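You operate a simulated robot arm through the tools that you are given. There is no shell and no other tool. Be economical: measure what you need, move in short steps, check, and stop when the job is done.

Carry out the task below with a simulated two-armed robot. There is one attempt and no reset: what you move stays moved.

## Task
Stack the green can labelled "mint" from the top of the test bench on top of the green can marked "kiwi". Then stack the white box labelled "57" from the top of the test bench on top of the white box marked "39". Then take the lamp cap card and leave it on the flat purple panel. Then put the tab carton on the film end of the back table away on the holder side of the packing bench. Then put two of the green modules from the film end of the back table on the white board of bay c. Then switch the black lever on. Then put the green cap button in the steel bowl. Then put the clear beaker in the inside of the dark grey sink. Then put the teal tin on top of the cream box on the low shelf of bay a. Then put the steel coil marked "L" from the top of the panel bench on the box side of the packing bench. Do these in the order given. Set down upright: clear beaker, teal tin, steel coil. The black lever goes to its stop.

Only the result counts: the job must be done as asked and must still hold three seconds after the hand-in. Knocking over, shifting, dropping, spilling or breaking anything else fails it. Lids that push on must go on centred and level and be pressed home; caps that screw on are set level and turned clockwise until they are tight.

## Robot
Two 6-joint arms with two-finger parallel grippers on one trunk, on a base that drives. Base frame: it is fixed to the floor where the robot stands at the start and does not move with it; the origin is under the middle of the robot, x ahead of it, y to its left, z up; the surface under the hand at the start is at about z = 860. Lengths are in mm, angles in rad, forces in N, time in s.
The left shoulder is at the start at [-77, 177, 832], the right one opposite. With the tool pointing down near the work surface each hand reaches from about 100 to 720 mm from the robot's upright axis, wherever it stands, measured 20 degrees to its own side. Places, roughly: black lever [-4900, 700, 800]; box side of the packing bench [2500, -500, 800]; clear beaker [4500, -6000, 750]; cream box [-3000, 1500, 500]; flat purple panel (13x17x2 cm) [500, -100, 900]; green can [750, 0, 1000]; green cap button (3x3x4 cm) [4900, -7200, 900]; green module [-5000, 500, 750]; holder side of the packing bench [2900, -500, 800]; inside of the dark grey sink [4600, -5600, 700]; lamp cap card [2750, -250, 750]; steel bowl (17x17x7 cm) [4600, -7300, 900]; steel coil [4750, -1500, 750]; tab carton (15x20x11 cm) [-5300, 600, 700]; teal tin [-4500, 1500, 1000]; white board of bay C [-4600, 1400, 300]; white box [750, -250, 1000]. Payload 1.57 kg a hand.
The TCP of each hand is the grasp point between the finger pads, 30 mm short of the fingertips. In the tool frame z runs along the fingers and y along their closing line. Largest opening 80 mm; finger width 17, thickness 12; the body of the gripper, 40 by 82 mm, starts 80 mm behind the TCP.
Orientation is that of the tool frame in the base frame, as [roll, pitch, yaw] about the fixed x, y, z axes, in that order (R = Rz(yaw) Ry(pitch) Rx(roll)). With the fingers straight down and closing along the base's y, the tool's x points along the base's -x, its y along +y and its z along -z.

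## Interface
- The arms move only by the tool apply_moves. It takes "left_deltas", "right_deltas" or both (then of equal length, played together; a hand with none holds still); each is one flat list of numbers, 7 for each row, row after row: the shift along the tool's x, y, z in mm, then the turn, a rotation vector about the tool's x, y, z in rad, then the gripper command, from -1 (fully open) to 1 (shut), values between in proportion. In form: [x, y, z, wx, wy, wz, hand, x, y, z, wx, wy, wz, hand, ...]. A call has 1 to 10 rows; each row is the pose to reach, as a shift and turn from the pose commanded when the call began, along the tool's axes at that moment. A row lasts 0.2 s, in which the tool goes at most 50 mm and 0.15 rad; a call with a longer step from one row to the next is refused whole, and so is a gripper value outside its range. Where a pose cannot be reached the arm comes as near as it can. A force on the tool above 40 N (or 10 N above the force at the start of the call, whichever is more), or a blocked arm, ends the call early, and 0.2 s more pass. Each finger travels about 72 mm/s and halts on what it meets, pressing with about 31 N; the grip force reading is that of the motor and also rises with nothing between the fingers. The clock runs only during rows and for 0.2 s after the last one: add rows that repeat a pose to give the fingers time. The reply holds the time, the measured pose of the TCP, the force on the tool along the base axes, the opening and the grip force, in the units named above and with some noise, with the torque about the TCP (base axes, N m) and any sound that the robot's microphone picked up.
- Cameras (640 x 400 px; columns grow to the right, rows downward): "scene" is now at [40, -12.2, 1558.7]; the picture's right is [-0.13, -0.99, 0.00], its down [-0.70, 0.09, -0.71] and it looks along [0.70, -0.09, -0.71] (base axes); focal length 295 px, centre (320, 200). "left" rides on the left gripper at [72, 7, -122] in its tool frame; the picture's right is [-0.09, 1.00, 0.00], its down [-0.84, -0.08, -0.54] and it looks along [-0.54, -0.05, 0.84] (tool axes); focal length 238 px, centre (320, 200). "right" rides on the right gripper at [72, -7, -122] in its tool frame; the picture's right is [0.09, 1.00, 0.00], its down [-0.84, 0.08, -0.54] and it looks along [-0.54, 0.05, 0.84] (tool axes); focal length 238 px, centre (320, 200). There is no depth. A picture from a camera that has moved, and an enlarged one, comes with that camera's place and axes in the base frame and with its lens.
- camera(camera): a new picture of that camera. The clock stands still meanwhile.
- lift_body(by): slides the trunk up (or, below 0, down) by that many mm; the arms and the scene camera ride with it, the base frame stays. It gives what a move gives, with no picture.
- roll_base(legs): drives the robot by 1 to 6 legs, each [ahead, left, turn to the left] in mm, mm and rad, along the robot's own axes; the way and the turn of a leg run together, so that a leg with both is an arc; at most 1500 mm and 3.142 rad a leg. The arms and the cameras ride along, it lands a little off, and it stops where it bumps. It gives what a move gives.
- turn_head(pan, tilt): turns the head with the scene camera to pan (to the left, within 2.496 rad either way) and tilt (down, from -0.506 to 1.204), counted from straight ahead of the robot. It gives what a move gives.
- zoom(camera, box): a new picture of the part [left, top, right, bottom] of that camera's present view, enlarged. The clock stands still meanwhile.
- finish_job(): hands the job in; it is judged then, once.

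Work in short steps. Places have to be worked out from the pictures, the camera data and where the tool is seen: move nearer, look again, correct. Check each grasp and each placing, and mend what went wrong. You have 535 turns and 336 pictures in all, those below and enlarged ones among them. Open the grippers and draw the arms clear of the work before you hand the job in, unless the task says otherwise; then end with one line.

The tools are called after "Call:" as a command line: name --argument value ..., lists and objects as JSON in quotes. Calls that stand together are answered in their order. apply_moves: Moves the arms, as the interface text tells. Its arguments: {"type":"object","properties":{"left_deltas":{"type":"array","items":{"type":"number"}},"right_deltas":{"type":"array","items":{"type":"number"}}},"required":[]} The other tools are called the same way: lift_body (by) slides the trunk up or down; roll_base (legs) drives the base; turn_head (pan, tilt) turns the head that bears the scene camera; camera (camera) takes a picture; zoom (camera, box) takes an enlarged picture of a part of a camera's view; finish_job () hands the job in.

At the start:

```text
clock: 0.0
left_tool_pos: [391.8, 132.5, 1307.5]
left_ee_rot: [3.141, 0.0, 3.141]
left_force: [-0.5, -0.2, -0.8]
left_ft_torque: [0.01, 0.0, 0.02]
left_grip_width: 80.1
left_gripper_force: 0.1
right_tool_pos: [391.2, -224.4, 1249.7]
right_ee_rot: [-3.141, -0.002, -3.141]
right_force: [-0.5, 0.3, -0.2]
right_ft_torque: [0.01, 0.0, 0.01]
right_grip_width: 80.0
right_gripper_force: 0.0
trunk travel left (down, up): [-275.0, 53.0]
robot x, y, heading: [1.5, -1.0, 0.003]
head pan, tilt: [-0.127, 0.784]
```

scene: 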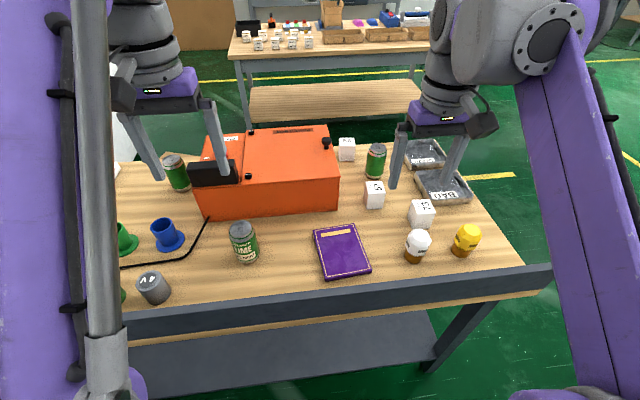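
right: 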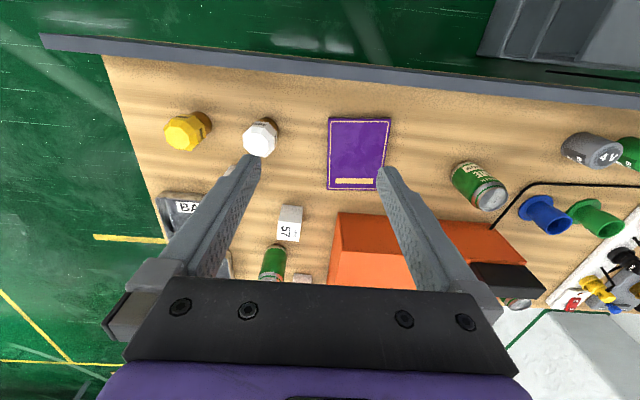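
left: 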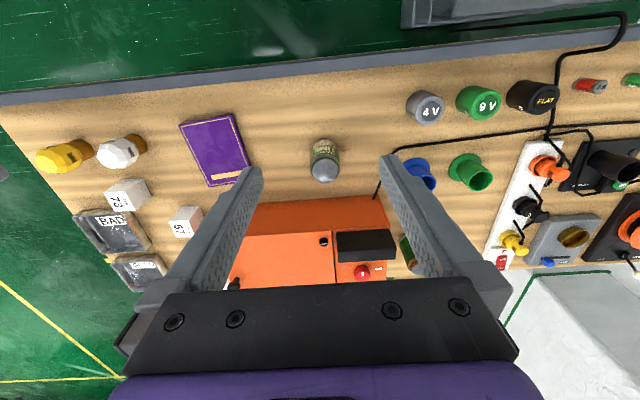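

I'll look closer at the bench to read labels.

Call:
zoom --camera "scene" --box '[100, 110, 300, 310]'

Call:
zoom --camera "scene" --box '[300, 110, 500, 290]'

```text
2.00 times, centred on (200, 210) of scene
camera zoom: at [40.0, -12.2, 1558.7], right [-0.13, -0.99, 0.0], down [-0.7, 0.09, -0.71], along [0.7, -0.09, -0.71], focal length 590 px, centre (560, 180)
```

zoom: 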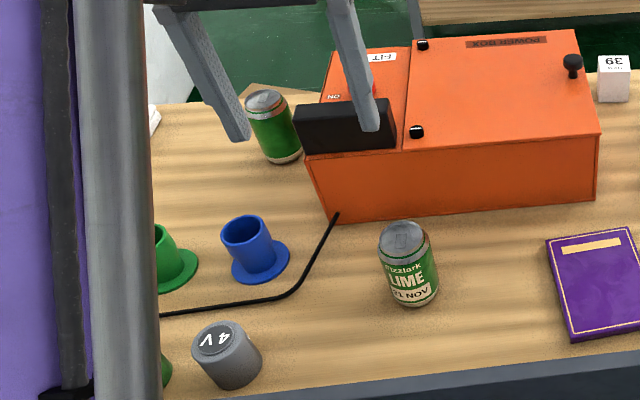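

```text
2.22 times, centred on (400, 200) of scene
camera zoom: at [40.0, -12.2, 1558.7], right [-0.13, -0.99, 0.0], down [-0.7, 0.09, -0.71], along [0.7, -0.09, -0.71], focal length 655 px, centre (142, 200)
```

zoom: 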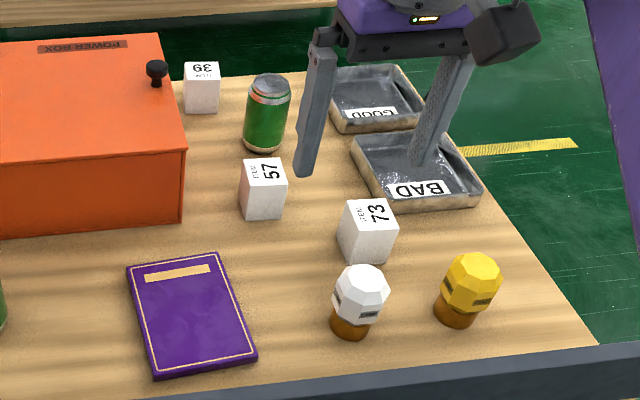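

Two candidate cans (near [857,375] and [843,-314]) have labels facing away. I'll look down to see how much room there is in front of the base.

Call:
turn_head --pan 0 --tilt 1.2

Call:
camera --camera "scene"

```text
clock: 0.9
left_tool_pos: [392.1, 131.6, 1307.9]
left_ee_rot: [3.14, 0.001, 3.141]
left_force: [-0.1, -0.8, 0.1]
left_ft_torque: [-0.01, -0.01, 0.05]
left_grip_width: 80.0
left_gripper_force: 0.1
right_tool_pos: [391.5, -223.8, 1249.4]
right_ee_rot: [3.142, 0.001, -3.141]
right_force: [-0.7, 0.7, -0.1]
right_ft_torque: [-0.04, -0.01, 0.01]
right_grip_width: 80.1
right_gripper_force: 0.0
trunk travel left (down, up): [-275.0, 53.0]
robot x, y, heading: [0.4, 0.6, -0.001]
head pan, tilt: [0.0, 1.201]
```

```text
330 pictures are left
camera scene: at [15.2, -1.9, 1529.8], right [0.0, -1.0, 0.0], down [-0.93, 0.0, -0.36], along [0.36, 0.0, -0.93], focal length 295 px, centre (320, 200)
```

scene: 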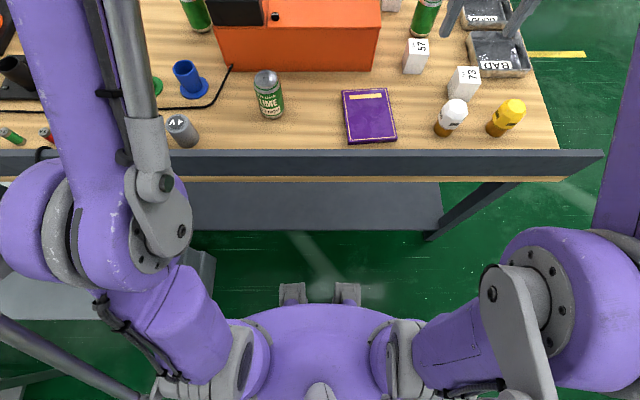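

The base has ~200 mm free to the bench. It's better to work from behind the bench, where labels face. I'll look around on the right for a path.

Call:
turn_head --pan -0.9 --tilt 0.35

Call:
camera --camera "scene"

Call:
turn_head --pan 0 --tilt 0.25

Call:
camera --camera "scene"

```text
clock: 2.1
left_tool_pos: [392.5, 131.0, 1308.0]
left_ee_rot: [-3.141, -0.002, -3.141]
left_force: [-0.5, 0.1, -0.2]
left_ft_torque: [0.01, -0.04, 0.01]
left_grip_width: 79.8
left_gripper_force: 0.0
right_tool_pos: [391.4, -224.7, 1249.6]
right_ee_rot: [3.141, -0.001, 3.141]
right_force: [-0.2, 0.1, 0.0]
right_ft_torque: [0.0, -0.01, 0.0]
right_grip_width: 80.5
right_gripper_force: 0.2
trunk travel left (down, up): [-275.0, 53.0]
robot x, y, heading: [0.5, -1.8, -0.0]
head pan, tilt: [-0.901, 0.351]
```

```text
329 pictures are left
camera scene: at [17.1, -74.9, 1597.0], right [-0.78, -0.62, 0.0], down [-0.21, 0.27, -0.94], along [0.58, -0.74, -0.34], focal length 295 px, centre (320, 200)
```

scene: 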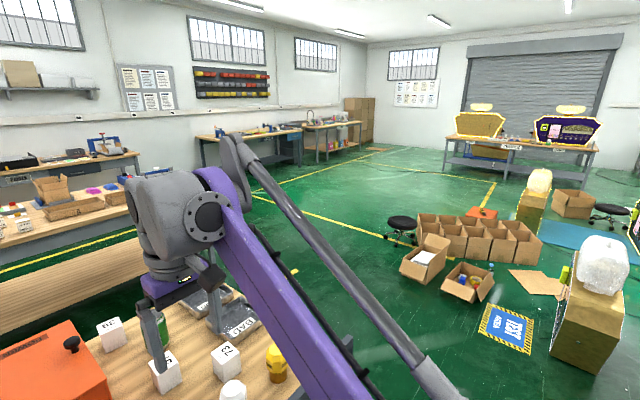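

```text
clock: 3.3
left_tool_pos: [391.6, 132.1, 1308.8]
left_ee_rot: [-3.14, -0.001, 3.141]
left_force: [-0.8, 0.0, 0.0]
left_ft_torque: [-0.01, -0.01, 0.01]
left_grip_width: 79.9
left_gripper_force: 0.0
right_tool_pos: [391.6, -225.1, 1250.0]
right_ee_rot: [-3.141, 0.0, -3.141]
right_force: [0.5, 0.2, 0.2]
right_ft_torque: [-0.04, -0.02, 0.0]
right_grip_width: 79.8
right_gripper_force: 0.0
trunk travel left (down, up): [-275.0, 53.0]
robot x, y, heading: [-2.8, -0.5, -0.0]
head pan, tilt: [0.0, 0.25]
```

```text
328 pictures are left
camera scene: at [52.6, -1.9, 1606.5], right [0.0, -1.0, 0.0], down [-0.25, 0.0, -0.97], along [0.97, 0.0, -0.25], focal length 295 px, centre (320, 200)
```

scene: 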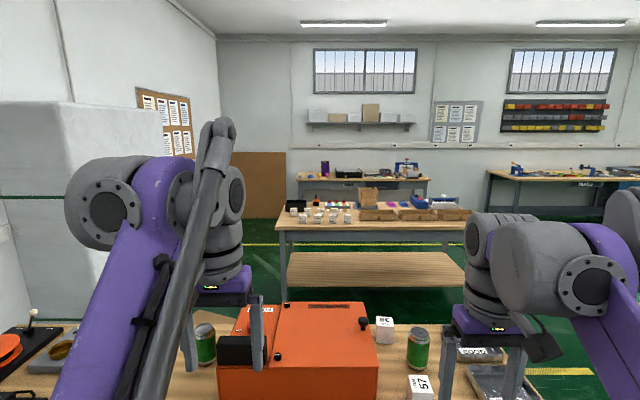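

The path round the right end is clear. I'll drive round and face the bench from behind.

Call:
roll_base --legs '[[0, -1250, 0], [1500, 0, 0], [0, 0, 3.1416], [0, -1100, 0]]'

Call:
turn_head --pan 0 --tilt 0.8

Call:
camera --camera "scene"

```text
refused: 3.1416 is not a number from -3.14159 to 3.14159
```

```text
clock: 4.2
left_tool_pos: [392.5, 130.6, 1307.5]
left_ee_rot: [3.141, 0.0, -3.141]
left_force: [0.3, -0.9, 0.1]
left_ft_torque: [0.02, 0.03, -0.03]
left_grip_width: 80.0
left_gripper_force: 0.1
right_tool_pos: [390.6, -224.8, 1248.7]
right_ee_rot: [3.141, 0.0, 3.141]
right_force: [0.8, -0.4, 0.2]
right_ft_torque: [0.0, 0.02, -0.01]
right_grip_width: 80.1
right_gripper_force: 0.1
trunk travel left (down, up): [-275.0, 53.0]
robot x, y, heading: [0.5, -1.9, 0.002]
head pan, tilt: [0.0, 0.799]
```

```text
327 pictures are left
camera scene: at [39.9, -1.9, 1557.5], right [0.0, -1.0, 0.0], down [-0.72, 0.0, -0.7], along [0.7, 0.0, -0.72], focal length 295 px, centre (320, 200)
```

scene: 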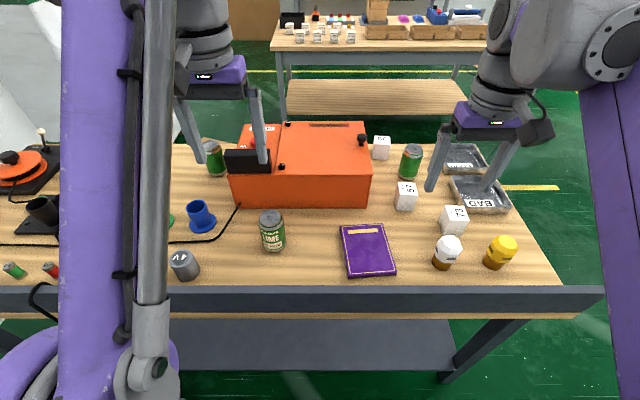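

The turn was a hair too large; retrying with 3.14.

Call:
roll_base --legs '[[0, -1250, 0], [1500, 0, 0], [0, 0, 3.14], [0, -1100, 0]]'

Call:
camera --camera "scene"

```text
clock: 39.3
left_tool_pos: [1088.0, -274.6, 1308.0]
left_ee_rot: [3.141, 0.0, 0.015]
left_force: [-0.1, -1.0, 0.7]
left_ft_torque: [0.01, -0.04, -0.02]
left_grip_width: 79.9
left_gripper_force: 0.0
right_tool_pos: [1085.1, 81.8, 1249.6]
right_ee_rot: [3.141, 0.003, 0.013]
right_force: [-0.8, -0.5, 0.0]
right_ft_torque: [0.0, 0.01, -0.03]
right_grip_width: 80.2
right_gripper_force: 0.1
trunk travel left (down, up): [-275.0, 53.0]
robot x, y, heading: [1476.9, -139.6, -3.13]
head pan, tilt: [0.0, 0.799]
```

```text
326 pictures are left
camera scene: at [1440.3, -140.7, 1557.5], right [-0.01, 1.0, 0.0], down [0.72, 0.01, -0.7], along [-0.7, -0.01, -0.72], focal length 295 px, centre (320, 200)
```

scene: 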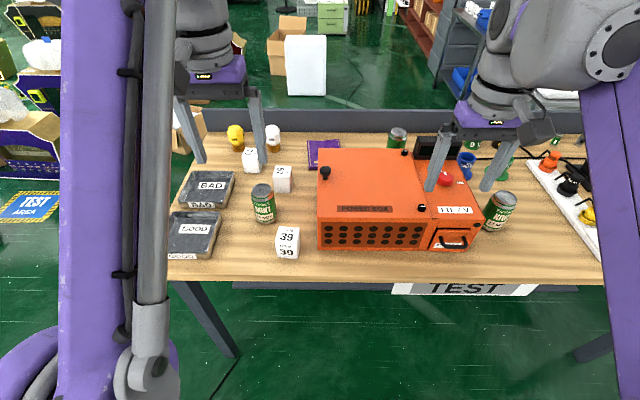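

Call:
zoom --camera "scene" --box '[170, 120, 350, 290]'

Call:
zoom --camera "scene" --box '[400, 120, 580, 290]'

```text
2.35 times, centred on (260, 205) of scene
camera zoom: at [1440.3, -140.7, 1557.5], right [-0.01, 1.0, 0.0], down [0.72, 0.01, -0.7], along [-0.7, -0.01, -0.72], focal length 694 px, centre (461, 188)
```

zoom: 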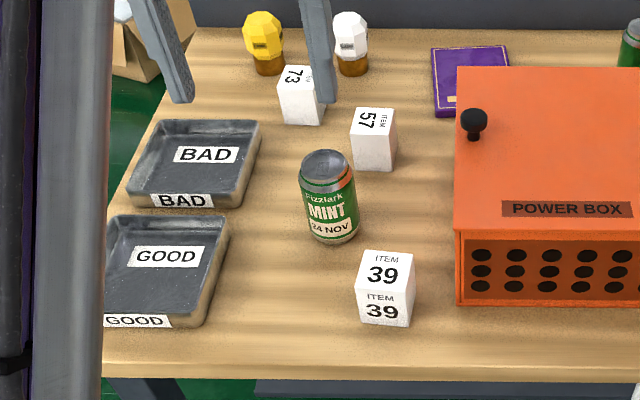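

```text
2.35 times, centred on (490, 205) of scene
camera zoom: at [1440.3, -140.7, 1557.5], right [-0.01, 1.0, 0.0], down [0.72, 0.01, -0.7], along [-0.7, -0.01, -0.72], focal length 694 px, centre (-80, 188)
```

zoom: 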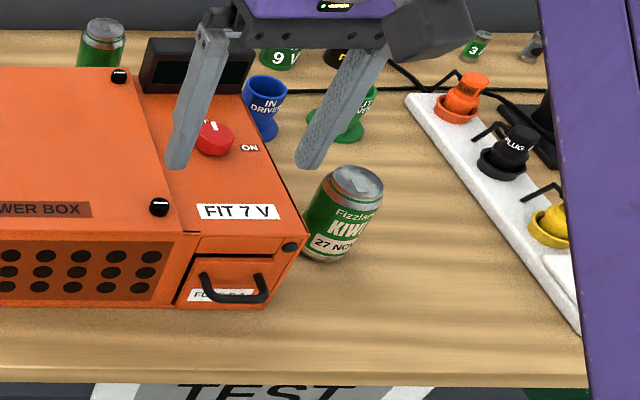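

MINT is at ≈(841,-318), top z≈985; KIWI at ≈(859,382). I'll drive 130 mm nearer, and then move the left hand above the mint can.

Call:
roll_base --legs '[[130, 0, 0]]'

```text
clock: 40.6
left_tool_pos: [959.6, -275.5, 1307.8]
left_ee_rot: [-3.141, 0.0, 0.012]
left_force: [0.0, 0.5, 0.5]
left_ft_torque: [-0.01, -0.01, -0.02]
left_grip_width: 80.2
left_gripper_force: 0.0
right_tool_pos: [955.4, 79.2, 1249.6]
right_ee_rot: [-3.141, -0.001, 0.012]
right_force: [-0.3, -0.1, 0.5]
right_ft_torque: [-0.01, -0.03, -0.03]
right_grip_width: 80.3
right_gripper_force: 0.1
trunk travel left (down, up): [-275.0, 53.0]
robot x, y, heading: [1346.2, -139.5, -3.132]
head pan, tilt: [0.0, 0.799]
```

Call:
apply_moves --left_deltas '[-24, 8.4, 35, 0, 0, 0, -1, -48, 17, 70, 0, 0, 0, -1, -72, 25, 105, 0, 0, 0, -1, -96, 34, 140, 0, 0, 0, -1, -118, 42, 178, 0, 0, 0, -1]'

Call:
camera --camera "left"

```text
clock: 41.8
left_tool_pos: [838.9, -320.1, 1128.7]
left_ee_rot: [-3.141, 0.001, 0.012]
left_force: [0.1, -0.8, -0.1]
left_ft_torque: [0.02, 0.0, -0.02]
left_grip_width: 80.0
left_gripper_force: 0.0
right_tool_pos: [954.3, 79.9, 1249.5]
right_ee_rot: [-3.141, -0.001, 0.012]
right_force: [-0.3, 0.0, -0.7]
right_ft_torque: [-0.02, -0.02, 0.01]
right_grip_width: 80.0
right_gripper_force: 0.0
trunk travel left (down, up): [-275.0, 53.0]
robot x, y, heading: [1350.9, -141.3, -3.131]
head pan, tilt: [0.0, 0.799]
```

```text
323 pictures are left
camera left: at [912.4, -327.3, 1250.6], right [-0.08, -1.0, 0.0], down [-0.84, 0.07, 0.54], along [-0.54, 0.04, -0.84], focal length 238 px, centre (320, 200)
```

left: 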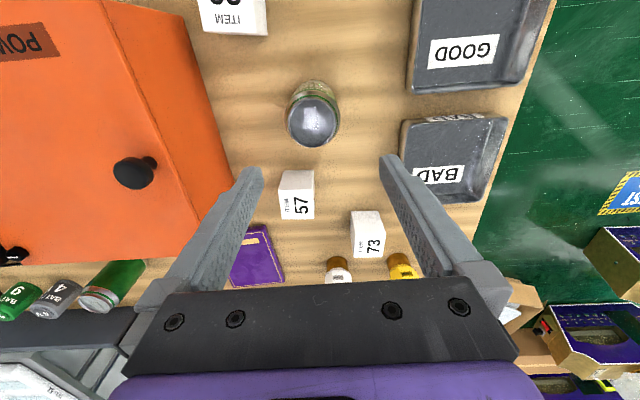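

Can top lies at ≈(845,-316). Moving above it at z≈1035 and checking again.

Call:
apply_moves --left_deltas '[3, -2, 47, 0, 0, 0, -1, 6, -4, 94, 0, 0, 0, -1]'

Call:
camera --camera "left"

```text
clock: 42.4
left_tool_pos: [846.8, -316.3, 1033.7]
left_ee_rot: [3.141, 0.001, 0.011]
left_force: [0.4, -0.7, 0.3]
left_ft_torque: [0.02, 0.01, 0.02]
left_grip_width: 80.1
left_gripper_force: 0.0
right_tool_pos: [954.6, 79.4, 1249.0]
right_ee_rot: [3.141, 0.001, 0.013]
right_force: [-0.6, -0.3, -0.4]
right_ft_torque: [0.03, 0.01, -0.03]
right_grip_width: 79.6
right_gripper_force: 0.0
trunk travel left (down, up): [-275.0, 53.0]
robot x, y, heading: [1352.6, -141.0, -3.129]
head pan, tilt: [0.0, 0.799]
```

```text
322 pictures are left
camera left: at [918.8, -322.7, 1156.7], right [-0.08, -1.0, 0.0], down [-0.84, 0.07, 0.54], along [-0.54, 0.04, -0.84], focal length 238 px, centre (320, 200)
```

left: 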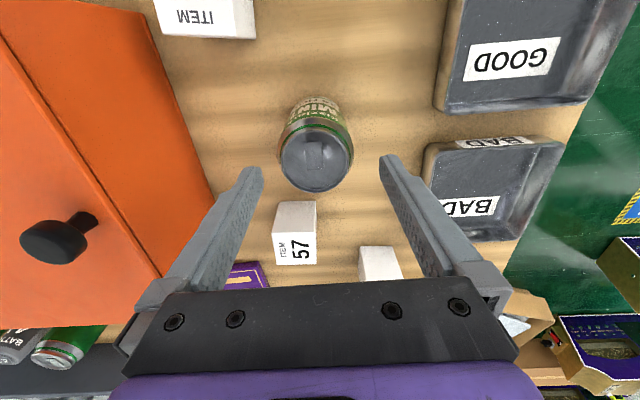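

Aligned (can at ≈(847,-315)). Descend to z≈945 and close.

Call:
apply_moves --left_deltas '[0, 0, 45, 0, 0, 0, -1, 0, 0, 88, 0, 0, 0, -1, 0, 0, 88, 0, 0, 0, 1, 0, 0, 88, 0, 0, 0, 1]'

```text
clock: 43.4
left_tool_pos: [846.1, -313.9, 946.3]
left_ee_rot: [-3.141, -0.001, 0.011]
left_force: [-1.3, 0.4, -0.1]
left_ft_torque: [0.01, 0.02, 0.02]
left_grip_width: 65.6
left_gripper_force: 31.0
right_tool_pos: [954.3, 80.3, 1249.3]
right_ee_rot: [3.142, 0.0, 0.013]
right_force: [0.1, 0.6, 0.3]
right_ft_torque: [0.01, 0.03, 0.01]
right_grip_width: 80.3
right_gripper_force: 0.0
trunk travel left (down, up): [-275.0, 53.0]
robot x, y, heading: [1348.4, -137.9, -3.127]
head pan, tilt: [0.0, 0.799]
```

Gripped (65.6 mm). Lift ~235 mm and retract slightly, then check it's held.

Call:
apply_moves --left_deltas '[0, 0, -30, 0, 0, 0, 1, 0, 0, -78, 0, 0, 0, 1, 0, 0, -126, 0, 0, 0, 1, 0, 0, -174, 0, 0, 0, 1, 0, 0, -222, 0, 0, 0, 1]'

Call:
camera --camera "left"

```text
clock: 44.6
left_tool_pos: [847.2, -315.9, 1171.5]
left_ee_rot: [-3.14, 0.0, 0.011]
left_force: [0.7, 0.1, -4.0]
left_ft_torque: [0.03, 0.0, -0.01]
left_grip_width: 65.3
left_gripper_force: 31.0
right_tool_pos: [955.1, 79.5, 1249.5]
right_ee_rot: [-3.141, 0.0, 0.014]
right_force: [-0.2, -0.3, 0.2]
right_ft_torque: [0.0, -0.05, 0.03]
right_grip_width: 79.7
right_gripper_force: 0.0
trunk travel left (down, up): [-275.0, 53.0]
robot x, y, heading: [1348.3, -140.1, -3.134]
head pan, tilt: [0.0, 0.799]
```

```text
321 pictures are left
camera left: at [919.1, -322.7, 1292.8], right [-0.08, -1.0, 0.0], down [-0.84, 0.07, 0.54], along [-0.54, 0.04, -0.84], focal length 238 px, centre (320, 200)
```

left: 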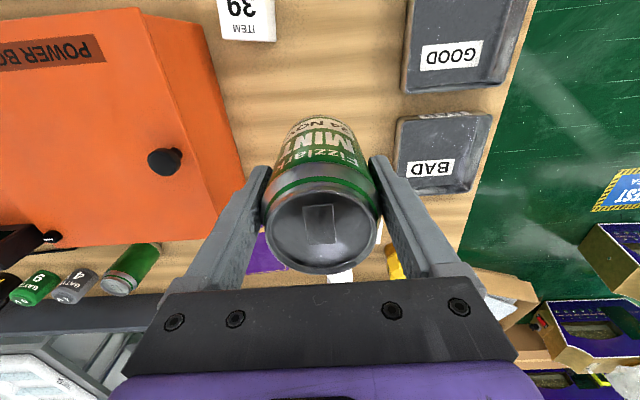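

Held. Before driving toward +y, check for obstacles on the robot's right.

Call:
turn_head --pan -0.9 --tilt 0.6

Call:
camera --camera "scene"

```text
clock: 45.8
left_tool_pos: [846.1, -315.5, 1168.8]
left_ee_rot: [3.141, 0.0, 0.012]
left_force: [-0.8, -0.9, -2.6]
left_ft_torque: [-0.03, -0.05, 0.0]
left_grip_width: 65.6
left_gripper_force: 31.5
right_tool_pos: [954.6, 79.8, 1248.6]
right_ee_rot: [-3.141, 0.0, 0.011]
right_force: [0.7, -0.1, 0.5]
right_ft_torque: [0.02, 0.01, -0.03]
right_grip_width: 80.0
right_gripper_force: 0.1
trunk travel left (down, up): [-275.0, 53.0]
robot x, y, heading: [1347.3, -140.1, -3.126]
head pan, tilt: [-0.901, 0.6]
```

```text
320 pictures are left
camera scene: at [1334.7, -72.8, 1574.3], right [0.78, 0.63, 0.0], down [0.36, -0.44, -0.82], along [-0.52, 0.64, -0.57], focal length 295 px, centre (320, 200)
```

scene: 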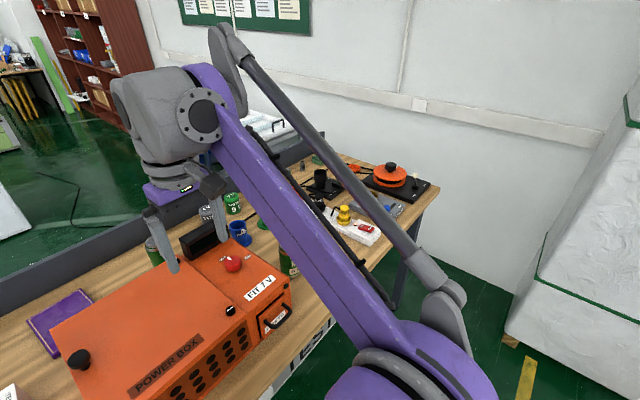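

The way is clear. Drive 695 mm to the robot's right, toward the kiwi can.

Call:
roll_base --legs '[[0, -695, 0]]'

Call:
camera --camera "left"

Call:
turn_head --pan 0.3 --tilt 0.7

Call:
camera --camera "scene"

```text
clock: 52.4
left_tool_pos: [837.8, 385.3, 1170.8]
left_ee_rot: [3.141, 0.0, 0.008]
left_force: [-0.4, -0.9, -3.6]
left_ft_torque: [-0.03, -0.06, 0.04]
left_grip_width: 65.5
left_gripper_force: 30.2
right_tool_pos: [947.5, 780.8, 1249.8]
right_ee_rot: [-3.141, 0.0, 0.01]
right_force: [0.5, 0.4, 0.2]
right_ft_torque: [0.02, 0.0, -0.01]
right_grip_width: 79.9
right_gripper_force: 0.1
trunk travel left (down, up): [-275.0, 53.0]
robot x, y, heading: [1340.9, 563.1, -3.128]
head pan, tilt: [-0.901, 0.6]
```

```text
319 pictures are left
camera left: at [911.2, 378.6, 1292.3], right [-0.08, -1.0, 0.0], down [-0.84, 0.07, 0.54], along [-0.54, 0.04, -0.84], focal length 238 px, centre (320, 200)
```

left: 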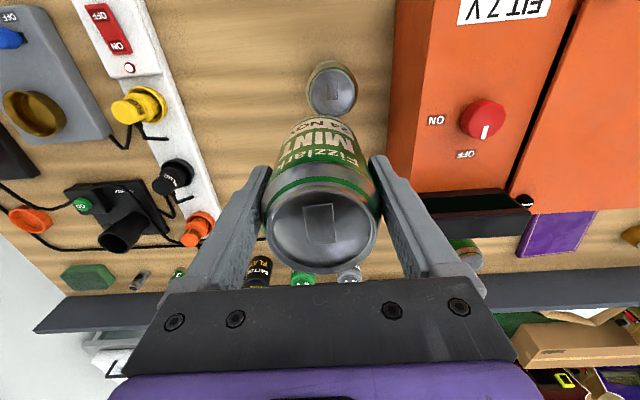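

```text
clock: 53.8
left_tool_pos: [838.5, 385.6, 1171.6]
left_ee_rot: [3.14, 0.0, 0.01]
left_force: [-0.3, 0.0, -4.0]
left_ft_torque: [0.02, -0.02, 0.01]
left_grip_width: 65.3
left_gripper_force: 31.0
right_tool_pos: [948.8, 779.5, 1249.5]
right_ee_rot: [-3.141, -0.001, 0.011]
right_force: [0.5, -0.9, -0.3]
right_ft_torque: [-0.05, 0.0, -0.01]
right_grip_width: 79.8
right_gripper_force: 0.1
trunk travel left (down, up): [-275.0, 53.0]
robot x, y, heading: [1338.1, 558.2, -3.134]
head pan, tilt: [0.3, 0.7]
```

```text
318 pictures are left
camera scene: at [1302.0, 533.1, 1565.7], right [-0.3, 0.95, 0.0], down [0.61, 0.2, -0.76], along [-0.73, -0.23, -0.64], focal length 295 px, centre (320, 200)
```

scene: 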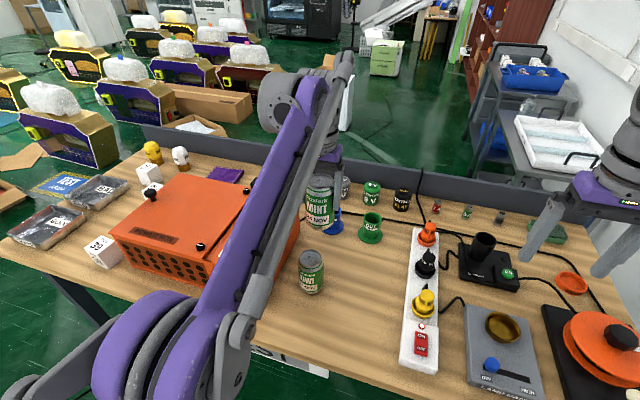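

Kiwi top located from both cameras at ≈(866,367). Move the mint can over it, lowering to z≈1095.

Call:
apply_moves --left_deltas '[14, 9, 0, 0, 0, 0, 1, 28, 18, 0, 0, 0, 0, 1, 28, 18, 38, 0, 0, 0, 1, 28, 18, 76, 0, 0, 0, 1]'

Call:
camera --camera "scene"

Call:
camera --camera "left"

```text
clock: 54.8
left_tool_pos: [868.4, 368.4, 1094.2]
left_ee_rot: [3.141, 0.0, 0.011]
left_force: [0.3, 0.3, -3.5]
left_ft_torque: [-0.02, 0.0, 0.02]
left_grip_width: 65.4
left_gripper_force: 30.6
right_tool_pos: [947.7, 781.1, 1249.5]
right_ee_rot: [-3.141, 0.001, 0.01]
right_force: [0.7, 1.0, 0.3]
right_ft_torque: [0.04, 0.01, 0.02]
right_grip_width: 80.1
right_gripper_force: 0.1
trunk travel left (down, up): [-275.0, 53.0]
robot x, y, heading: [1345.1, 555.0, -3.133]
head pan, tilt: [0.3, 0.7]
```

```text
317 pictures are left
camera scene: at [1301.9, 532.9, 1565.7], right [-0.3, 0.95, 0.0], down [0.61, 0.2, -0.76], along [-0.73, -0.23, -0.64], focal length 295 px, centre (320, 200)
```

scene: 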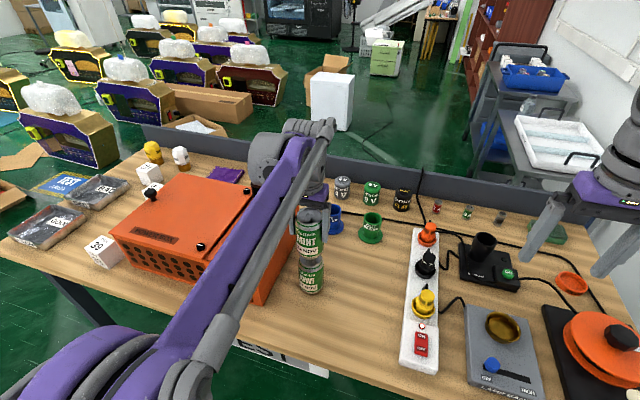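

```text
316 pictures are left
camera left: at [939.9, 361.7, 1216.0], right [-0.08, -1.0, 0.0], down [-0.84, 0.07, 0.54], along [-0.54, 0.04, -0.84], focal length 238 px, centre (320, 200)
```

left: 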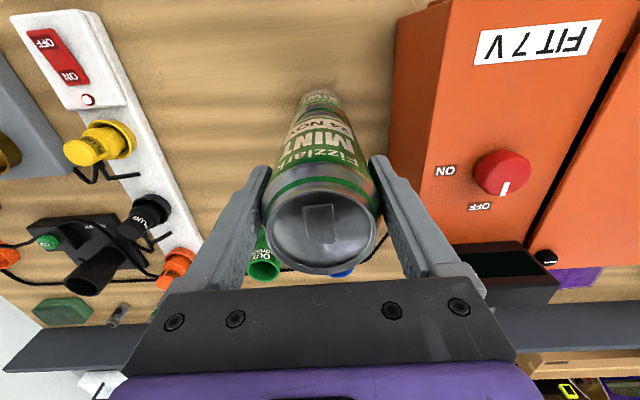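

Call:
zoom --camera "scene" --box '[270, 180, 350, 310]'

```text
3.08 times, centred on (310, 245) of scene
camera zoom: at [1301.9, 532.9, 1565.7], right [-0.3, 0.95, 0.0], down [0.61, 0.2, -0.76], along [-0.73, -0.23, -0.64], focal length 907 px, centre (351, 62)
```

zoom: 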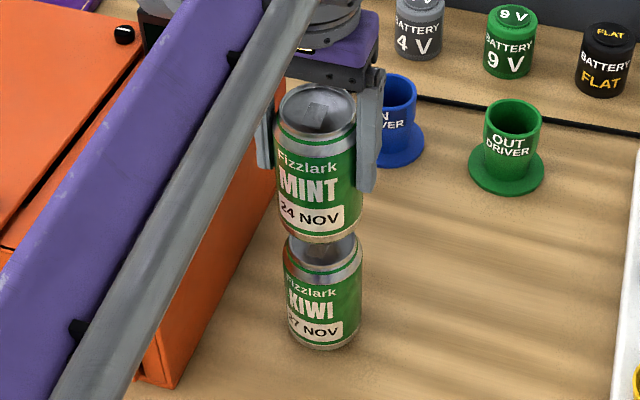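

Alignment looks good laterally. Lower to z≈1075.

Call:
apply_moves --left_deltas '[-1, 0, 8, 0, 0, 0, 1, -2, 0, 14, 0, 0, 0, 1, -2, 0, 19, 0, 0, 0, 1]'

Call:
zoom --camera "scene" --box '[270, 180, 350, 310]'

```text
clock: 55.6
left_tool_pos: [865.4, 368.2, 1075.9]
left_ee_rot: [-3.14, 0.0, 0.011]
left_force: [-0.4, 0.5, -3.5]
left_ft_torque: [-0.01, -0.04, 0.02]
left_grip_width: 65.2
left_gripper_force: 31.0
right_tool_pos: [946.4, 780.7, 1249.1]
right_ee_rot: [-3.141, 0.0, 0.01]
right_force: [0.1, 0.2, 0.0]
right_ft_torque: [-0.01, -0.02, 0.0]
right_grip_width: 79.8
right_gripper_force: 0.1
trunk travel left (down, up): [-275.0, 53.0]
robot x, y, heading: [1343.2, 562.9, -3.124]
head pan, tilt: [0.3, 0.7]
```

```text
3.08 times, centred on (310, 245) of scene
camera zoom: at [1302.0, 533.1, 1565.7], right [-0.3, 0.95, 0.0], down [0.61, 0.2, -0.76], along [-0.73, -0.23, -0.64], focal length 907 px, centre (351, 62)
```

zoom: 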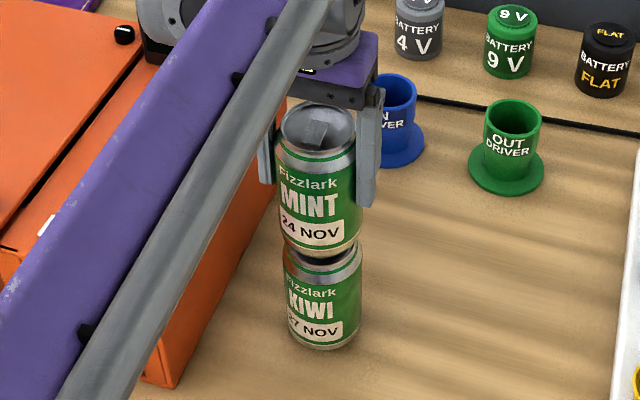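

Small gap left. Lower in fine steps until contact shows.

Call:
apply_moves --left_deltas '[0, 0, 2, 0, 0, 0, 1, 0, 0, 4, 0, 0, 0, 1, 0, 0, 5, 0, 0, 0, 1]'

```text
clock: 56.4
left_tool_pos: [865.5, 368.6, 1070.2]
left_ee_rot: [-3.141, 0.0, 0.009]
left_force: [-0.6, -0.5, -4.2]
left_ft_torque: [0.02, -0.03, 0.01]
left_grip_width: 65.3
left_gripper_force: 31.1
right_tool_pos: [947.7, 779.6, 1250.0]
right_ee_rot: [-3.141, 0.0, 0.011]
right_force: [-0.3, -1.0, 0.6]
right_ft_torque: [0.0, 0.02, 0.02]
right_grip_width: 80.1
right_gripper_force: 0.0
trunk travel left (down, up): [-275.0, 53.0]
robot x, y, heading: [1340.0, 559.5, -3.132]
head pan, tilt: [0.3, 0.7]
```

Call:
apply_moves --left_deltas '[0, 0, 1.5, 0, 0, 0, 1, 0, 0, 3, 0, 0, 0, 1]'

Call:
zoom --camera "scene" --box '[290, 210, 330, 290]'

```text
clock: 57.0
left_tool_pos: [865.8, 369.4, 1068.6]
left_ee_rot: [-3.141, 0.002, 0.01]
left_force: [-2.7, -1.3, 24.7]
left_ft_torque: [-0.27, 0.37, -0.04]
left_grip_width: 65.4
left_gripper_force: 30.9
right_tool_pos: [949.9, 781.1, 1251.3]
right_ee_rot: [3.141, 0.0, 0.011]
right_force: [-0.3, -0.6, 0.4]
right_ft_torque: [-0.01, -0.01, 0.0]
right_grip_width: 79.9
right_gripper_force: 0.0
trunk travel left (down, up): [-275.0, 53.0]
robot x, y, heading: [1343.2, 560.0, -3.128]
head pan, tilt: [0.3, 0.7]
```

```text
5.00 times, centred on (310, 250) of scene
camera zoom: at [1303.7, 533.7, 1566.1], right [-0.3, 0.95, 0.0], down [0.61, 0.2, -0.77], along [-0.73, -0.23, -0.64], focal length 1474 px, centre (370, -50)
```

zoom: 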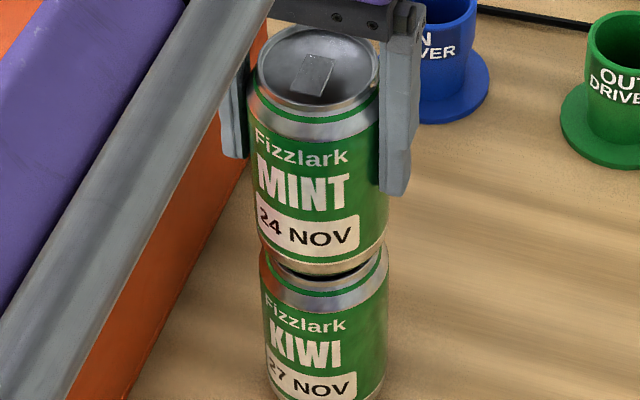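

Contact (~28 N). Unload slightly and open.

Call:
apply_moves --left_deltas '[0, 0, -1.5, 0, 0, 0, 1, 0, 0, -1.5, 0, 0, 0, 0.7, 0, 0, -1.5, 0, 0, 0, -1, 0, 0, -1.5, 0, 0, 0, -1]'

Call:
zoom --camera "scene" --box '[290, 210, 330, 290]'

Call:
camera --camera "left"

```text
clock: 58.0
left_tool_pos: [865.3, 369.5, 1069.1]
left_ee_rot: [-3.141, -0.001, 0.01]
left_force: [0.1, -0.3, -0.2]
left_ft_torque: [0.0, 0.05, 0.01]
left_grip_width: 80.0
left_gripper_force: 0.0
right_tool_pos: [948.4, 781.3, 1248.9]
right_ee_rot: [3.141, 0.0, 0.011]
right_force: [-0.1, -0.2, -0.5]
right_ft_torque: [-0.01, 0.0, -0.02]
right_grip_width: 80.0
right_gripper_force: 0.0
trunk travel left (down, up): [-275.0, 53.0]
robot x, y, heading: [1344.8, 562.4, -3.129]
head pan, tilt: [0.3, 0.7]
```

```text
5.00 times, centred on (310, 250) of scene
camera zoom: at [1302.3, 533.2, 1565.7], right [-0.3, 0.95, 0.0], down [0.61, 0.2, -0.76], along [-0.73, -0.23, -0.64], focal length 1474 px, centre (370, -50)
```

zoom: 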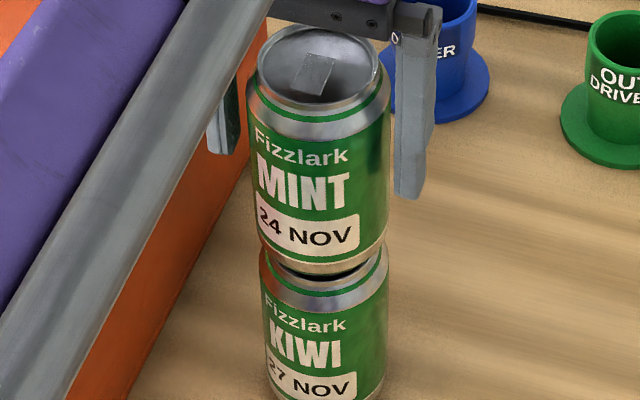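

```text
311 pictures are left
camera left: at [937.6, 361.1, 1190.7], right [-0.08, -1.0, 0.0], down [-0.84, 0.07, 0.54], along [-0.54, 0.04, -0.84], focal length 238 px, centre (320, 200)
```

left: 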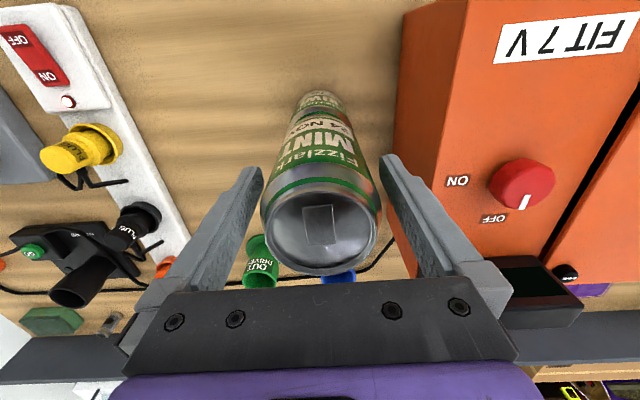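

Standing. Raise the hand straight up.

Call:
apply_moves --left_deltas '[0, 0, -20, 0, 0, 0, -1, 0, 0, -60, 0, 0, 0, -1, 0, 0, -105, 0, 0, 0, -1, 0, 0, -150, 0, 0, 0, -1]'

Call:
zoom --camera "scene" --box '[270, 180, 350, 310]'

```text
clock: 59.0
left_tool_pos: [862.8, 369.2, 1218.3]
left_ee_rot: [-3.141, -0.001, 0.011]
left_force: [0.5, -0.7, -0.1]
left_ft_torque: [0.01, -0.03, 0.0]
left_grip_width: 79.9
left_gripper_force: 0.0
right_tool_pos: [947.7, 780.5, 1249.5]
right_ee_rot: [-3.14, -0.001, 0.011]
right_force: [0.4, 0.7, 0.0]
right_ft_torque: [0.01, -0.01, 0.02]
right_grip_width: 80.0
right_gripper_force: 0.1
trunk travel left (down, up): [-275.0, 53.0]
robot x, y, heading: [1340.7, 559.6, -3.132]
head pan, tilt: [0.3, 0.7]
```

```text
3.08 times, centred on (310, 245) of scene
camera zoom: at [1301.7, 533.3, 1565.7], right [-0.31, 0.95, 0.0], down [0.61, 0.2, -0.76], along [-0.73, -0.23, -0.64], focal length 907 px, centre (351, 62)
```

zoom: 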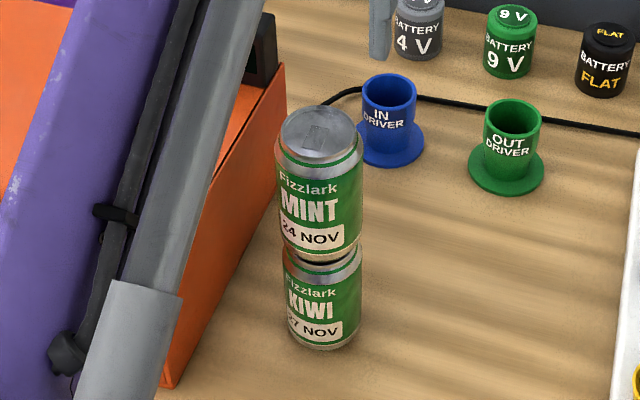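

Task 1 done. Drive back to the robot's left and a bit nearer for the boxes.

Call:
roll_base --legs '[[0, 660, 0], [60, 0, 0]]'

Call:
turn_head --pan 0.1 --tilt 0.8

Call:
camera --camera "scene"

Call:
camera --camera "left"

```text
clock: 65.8
left_tool_pos: [811.3, -282.9, 1219.1]
left_ee_rot: [3.141, -0.001, 0.009]
left_force: [-0.2, 0.9, 0.1]
left_ft_torque: [0.02, -0.02, 0.01]
left_grip_width: 80.1
left_gripper_force: 0.1
right_tool_pos: [894.9, 128.5, 1249.9]
right_ee_rot: [3.141, 0.001, 0.01]
right_force: [-0.5, -0.8, -0.2]
right_ft_torque: [-0.02, 0.0, 0.0]
right_grip_width: 80.1
right_gripper_force: 0.0
trunk travel left (down, up): [-275.0, 53.0]
robot x, y, heading: [1282.9, -96.0, -3.128]
head pan, tilt: [0.3, 0.7]
```

```text
clock: 66.5
left_tool_pos: [810.6, -283.3, 1218.7]
left_ee_rot: [3.141, 0.0, 0.008]
left_force: [-0.1, 0.5, 0.1]
left_ft_torque: [-0.02, 0.01, 0.0]
left_grip_width: 80.0
left_gripper_force: 0.1
right_tool_pos: [894.0, 128.9, 1249.5]
right_ee_rot: [3.141, -0.001, 0.008]
right_force: [-1.0, -0.9, 0.4]
right_ft_torque: [0.03, 0.02, -0.01]
right_grip_width: 79.9
right_gripper_force: 0.0
trunk travel left (down, up): [-275.0, 53.0]
robot x, y, heading: [1288.8, -89.8, -3.131]
head pan, tilt: [0.099, 0.799]
```

```text
309 pictures are left
camera scene: at [1249.4, -101.5, 1557.5], right [-0.11, 0.99, 0.0], down [0.71, 0.08, -0.7], along [-0.69, -0.08, -0.72], focal length 295 px, centre (320, 200)
```

scene: 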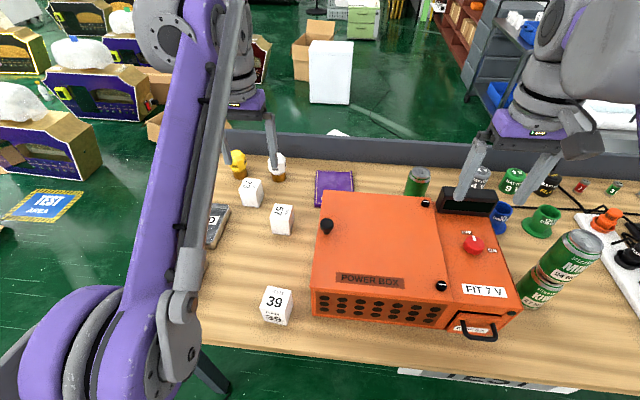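

```text
308 pictures are left
camera left: at [882.6, -290.2, 1340.4], right [-0.08, -1.0, 0.0], down [-0.84, 0.07, 0.54], along [-0.54, 0.04, -0.84], focal length 238 px, centre (320, 200)
```

left: 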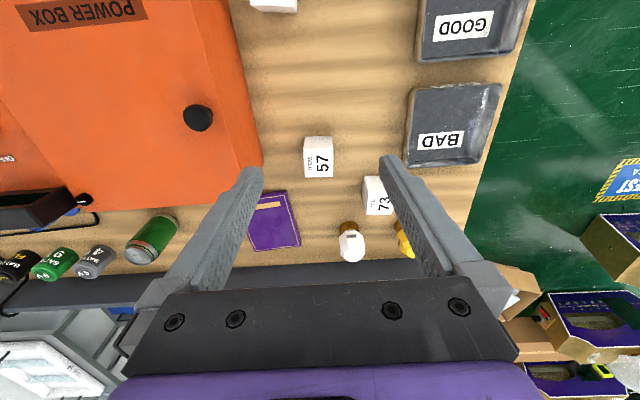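

Box 57's top is at ≈(694,-271). Move the left hand above it.

Call:
apply_moves --left_deltas '[-24, -2, 34, 0, 0, 0, -1, -48, -4, 68, 0, 0, 0, -1, -72, -7, 102, 0, 0, 0, -1, -96, -9, 136, 0, 0, 0, -1, -116, -11, 170, 0, 0, 0, -1]'

Call:
camera --camera "left"

```text
clock: 67.7
left_tool_pos: [693.5, -272.6, 1047.1]
left_ee_rot: [3.14, 0.0, 0.009]
left_force: [-0.7, -0.6, -0.7]
left_ft_torque: [0.02, -0.01, -0.03]
left_grip_width: 80.1
left_gripper_force: 0.1
right_tool_pos: [893.0, 128.7, 1249.6]
right_ee_rot: [3.141, -0.002, 0.009]
right_force: [0.3, -0.5, 0.6]
right_ft_torque: [0.04, 0.01, 0.02]
right_grip_width: 80.0
right_gripper_force: 0.0
trunk travel left (down, up): [-275.0, 53.0]
robot x, y, heading: [1287.3, -90.2, -3.135]
head pan, tilt: [0.099, 0.799]
```

```text
307 pictures are left
camera left: at [766.2, -280.1, 1168.8], right [-0.08, -1.0, 0.0], down [-0.84, 0.07, 0.54], along [-0.54, 0.04, -0.84], focal length 238 px, centre (320, 200)
```

left: 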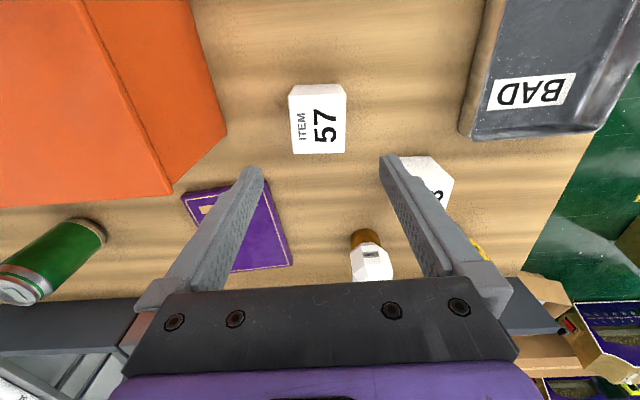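

Box 57 top centre ≈(697.5,-272.5), ~56 mm wide. Descend and grip high on it (TCP z≈904).

Call:
apply_moves --left_deltas '[4, 0, 40, 0, 0, 0, -1, 4, 0, 80, 0, 0, 0, -1, 4, 0, 120, 0, 0, 0, -1, 4, 0, 143, 0, 0, 0, -1, 4, 0, 143, 0, 0, 0, 1, 4, 0, 143, 0, 0, 0, 1, 4, 0, 143, 0, 0, 0, 1]'

Call:
camera --camera "left"

```text
clock: 69.3
left_tool_pos: [699.0, -274.5, 906.1]
left_ee_rot: [3.141, -0.001, 0.009]
left_force: [0.4, 0.4, -0.2]
left_ft_torque: [0.03, -0.02, 0.02]
left_grip_width: 54.9
left_gripper_force: 30.8
right_tool_pos: [896.2, 129.1, 1249.4]
right_ee_rot: [-3.141, -0.001, 0.009]
right_force: [-0.8, -0.3, -0.1]
right_ft_torque: [0.01, -0.01, -0.02]
right_grip_width: 80.1
right_gripper_force: 0.0
trunk travel left (down, up): [-275.0, 53.0]
robot x, y, heading: [1286.4, -87.7, -3.134]
head pan, tilt: [0.099, 0.799]
```

```text
306 pictures are left
camera left: at [771.2, -280.9, 1027.6], right [-0.08, -1.0, 0.0], down [-0.84, 0.07, 0.54], along [-0.54, 0.04, -0.84], focal length 238 px, centre (320, 200)
```

left: 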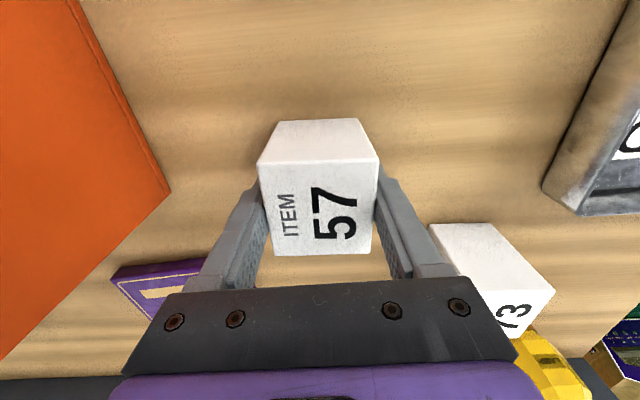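

Gripped (54.9 mm). Lift 150 mm, then move toward box 39 and look.

Call:
apply_moves --left_deltas '[0, 0, -30, 0, 0, 0, 1, 0, 0, -75, 0, 0, 0, 1, 0, 0, -120, 0, 0, 0, 1, 0, 0, -160, 0, 0, 0, 1, 48, -8, -160, 0, 0, 0, 1, 96, -16, -160, 0, 0, 0, 1, 144, -24, -160, 0, 0, 0, 1, 170, -30, -160, 0, 0, 0, 1]'

Call:
camera --camera "left"

Call:
zoom --camera "scene" --box '[200, 200, 360, 340]'

```text
clock: 71.1
left_tool_pos: [870.1, -240.1, 1066.1]
left_ee_rot: [3.141, 0.001, 0.008]
left_force: [0.8, -0.4, 0.3]
left_ft_torque: [0.05, 0.03, 0.02]
left_grip_width: 54.9
left_gripper_force: 30.8
right_tool_pos: [896.1, 128.8, 1250.0]
right_ee_rot: [3.14, 0.001, 0.01]
right_force: [-0.1, -0.8, -0.1]
right_ft_torque: [0.02, -0.02, 0.0]
right_grip_width: 79.6
right_gripper_force: 0.0
trunk travel left (down, up): [-275.0, 53.0]
robot x, y, heading: [1288.7, -91.9, -3.131]
head pan, tilt: [0.099, 0.799]
```

```text
305 pictures are left
camera left: at [942.2, -248.7, 1187.1], right [-0.08, -1.0, 0.0], down [-0.84, 0.07, 0.54], along [-0.54, 0.04, -0.84], focal length 238 px, centre (320, 200)
```

left: 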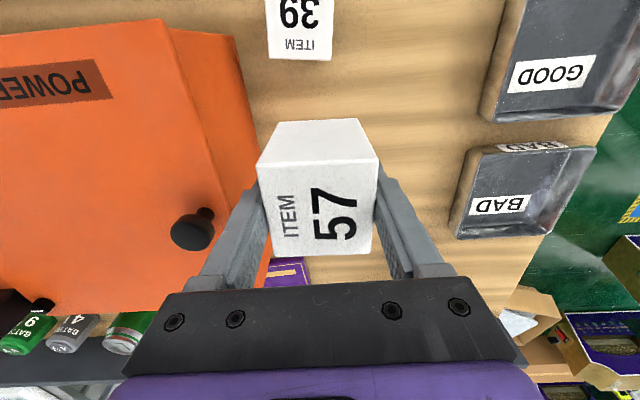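

```text
2.86 times, centred on (280, 270) of scene
camera zoom: at [1250.5, -101.4, 1557.4], right [-0.11, 0.99, 0.0], down [0.71, 0.08, -0.7], along [-0.69, -0.08, -0.72], focal length 842 px, centre (434, 0)
```

zoom: 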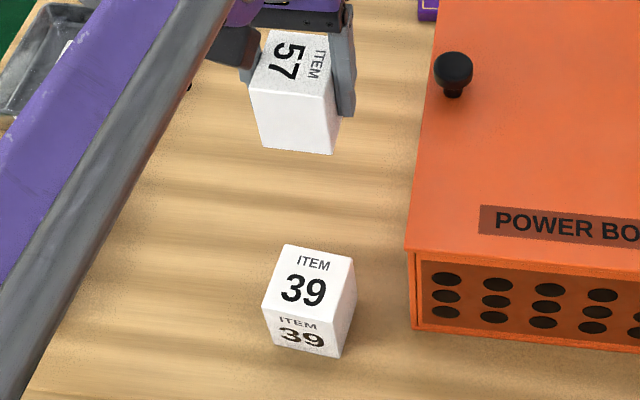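

Box 39's top centre is ≈(960,-228), turned about -0.09 rad. Move 57 over it at z≈1000, matching yaw, then check.

Call:
apply_moves --left_deltas '[32, -4, 0, 0, 0, 0.03, 1, 64, -9, 0, 0, 0, 0.06, 1, 95, -13, 0, 0, 0, 0.09, 1, 95, -13, 35, 0, 0, 0.09, 1, 95, -13, 66, 0, 0, 0.09, 1]'

Call:
zoom --camera "scene" --box '[200, 200, 360, 340]'

Call:
camera --camera "left"

```text
clock: 72.3
left_tool_pos: [962.3, -228.5, 999.0]
left_ee_rot: [-3.141, 0.001, -0.082]
left_force: [-1.1, 0.2, -1.2]
left_ft_torque: [-0.06, -0.02, 0.01]
left_grip_width: 54.8
left_gripper_force: 31.0
right_tool_pos: [895.2, 129.9, 1249.9]
right_ee_rot: [-3.142, 0.002, 0.009]
right_force: [0.7, -1.0, -1.0]
right_ft_torque: [0.0, -0.03, 0.0]
right_grip_width: 79.9
right_gripper_force: 0.1
trunk travel left (down, up): [-275.0, 53.0]
robot x, y, heading: [1289.8, -89.9, -3.133]
head pan, tilt: [0.099, 0.799]
```

```text
2.86 times, centred on (280, 270) of scene
camera zoom: at [1249.6, -101.5, 1557.5], right [-0.11, 0.99, 0.0], down [0.71, 0.08, -0.7], along [-0.69, -0.08, -0.72], focal length 842 px, centre (434, 0)
```

zoom: 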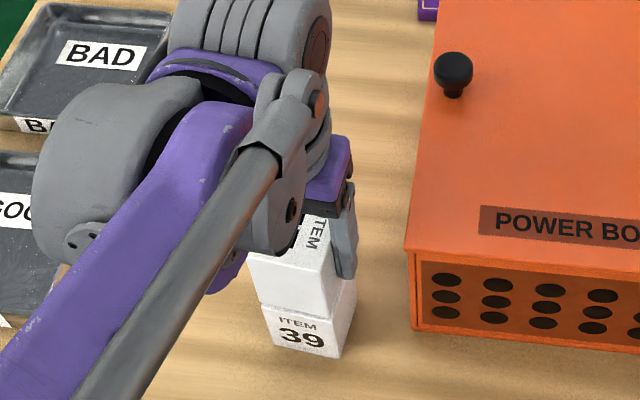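

```text
302 pictures are left
camera left: at [1034.7, -241.9, 1120.4], right [-0.17, -0.98, 0.0], down [-0.83, 0.14, 0.54], along [-0.53, 0.09, -0.84], focal length 238 px, centre (320, 200)
```

left: 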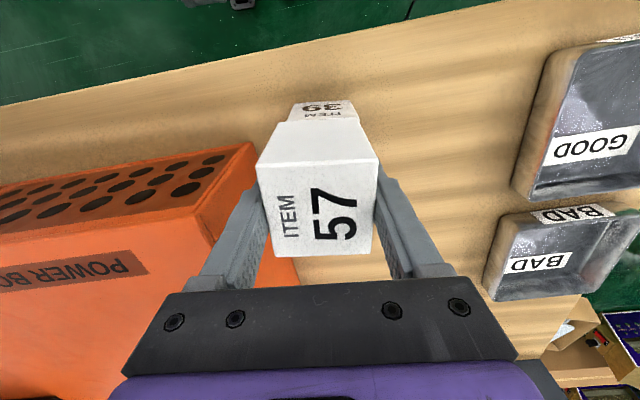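

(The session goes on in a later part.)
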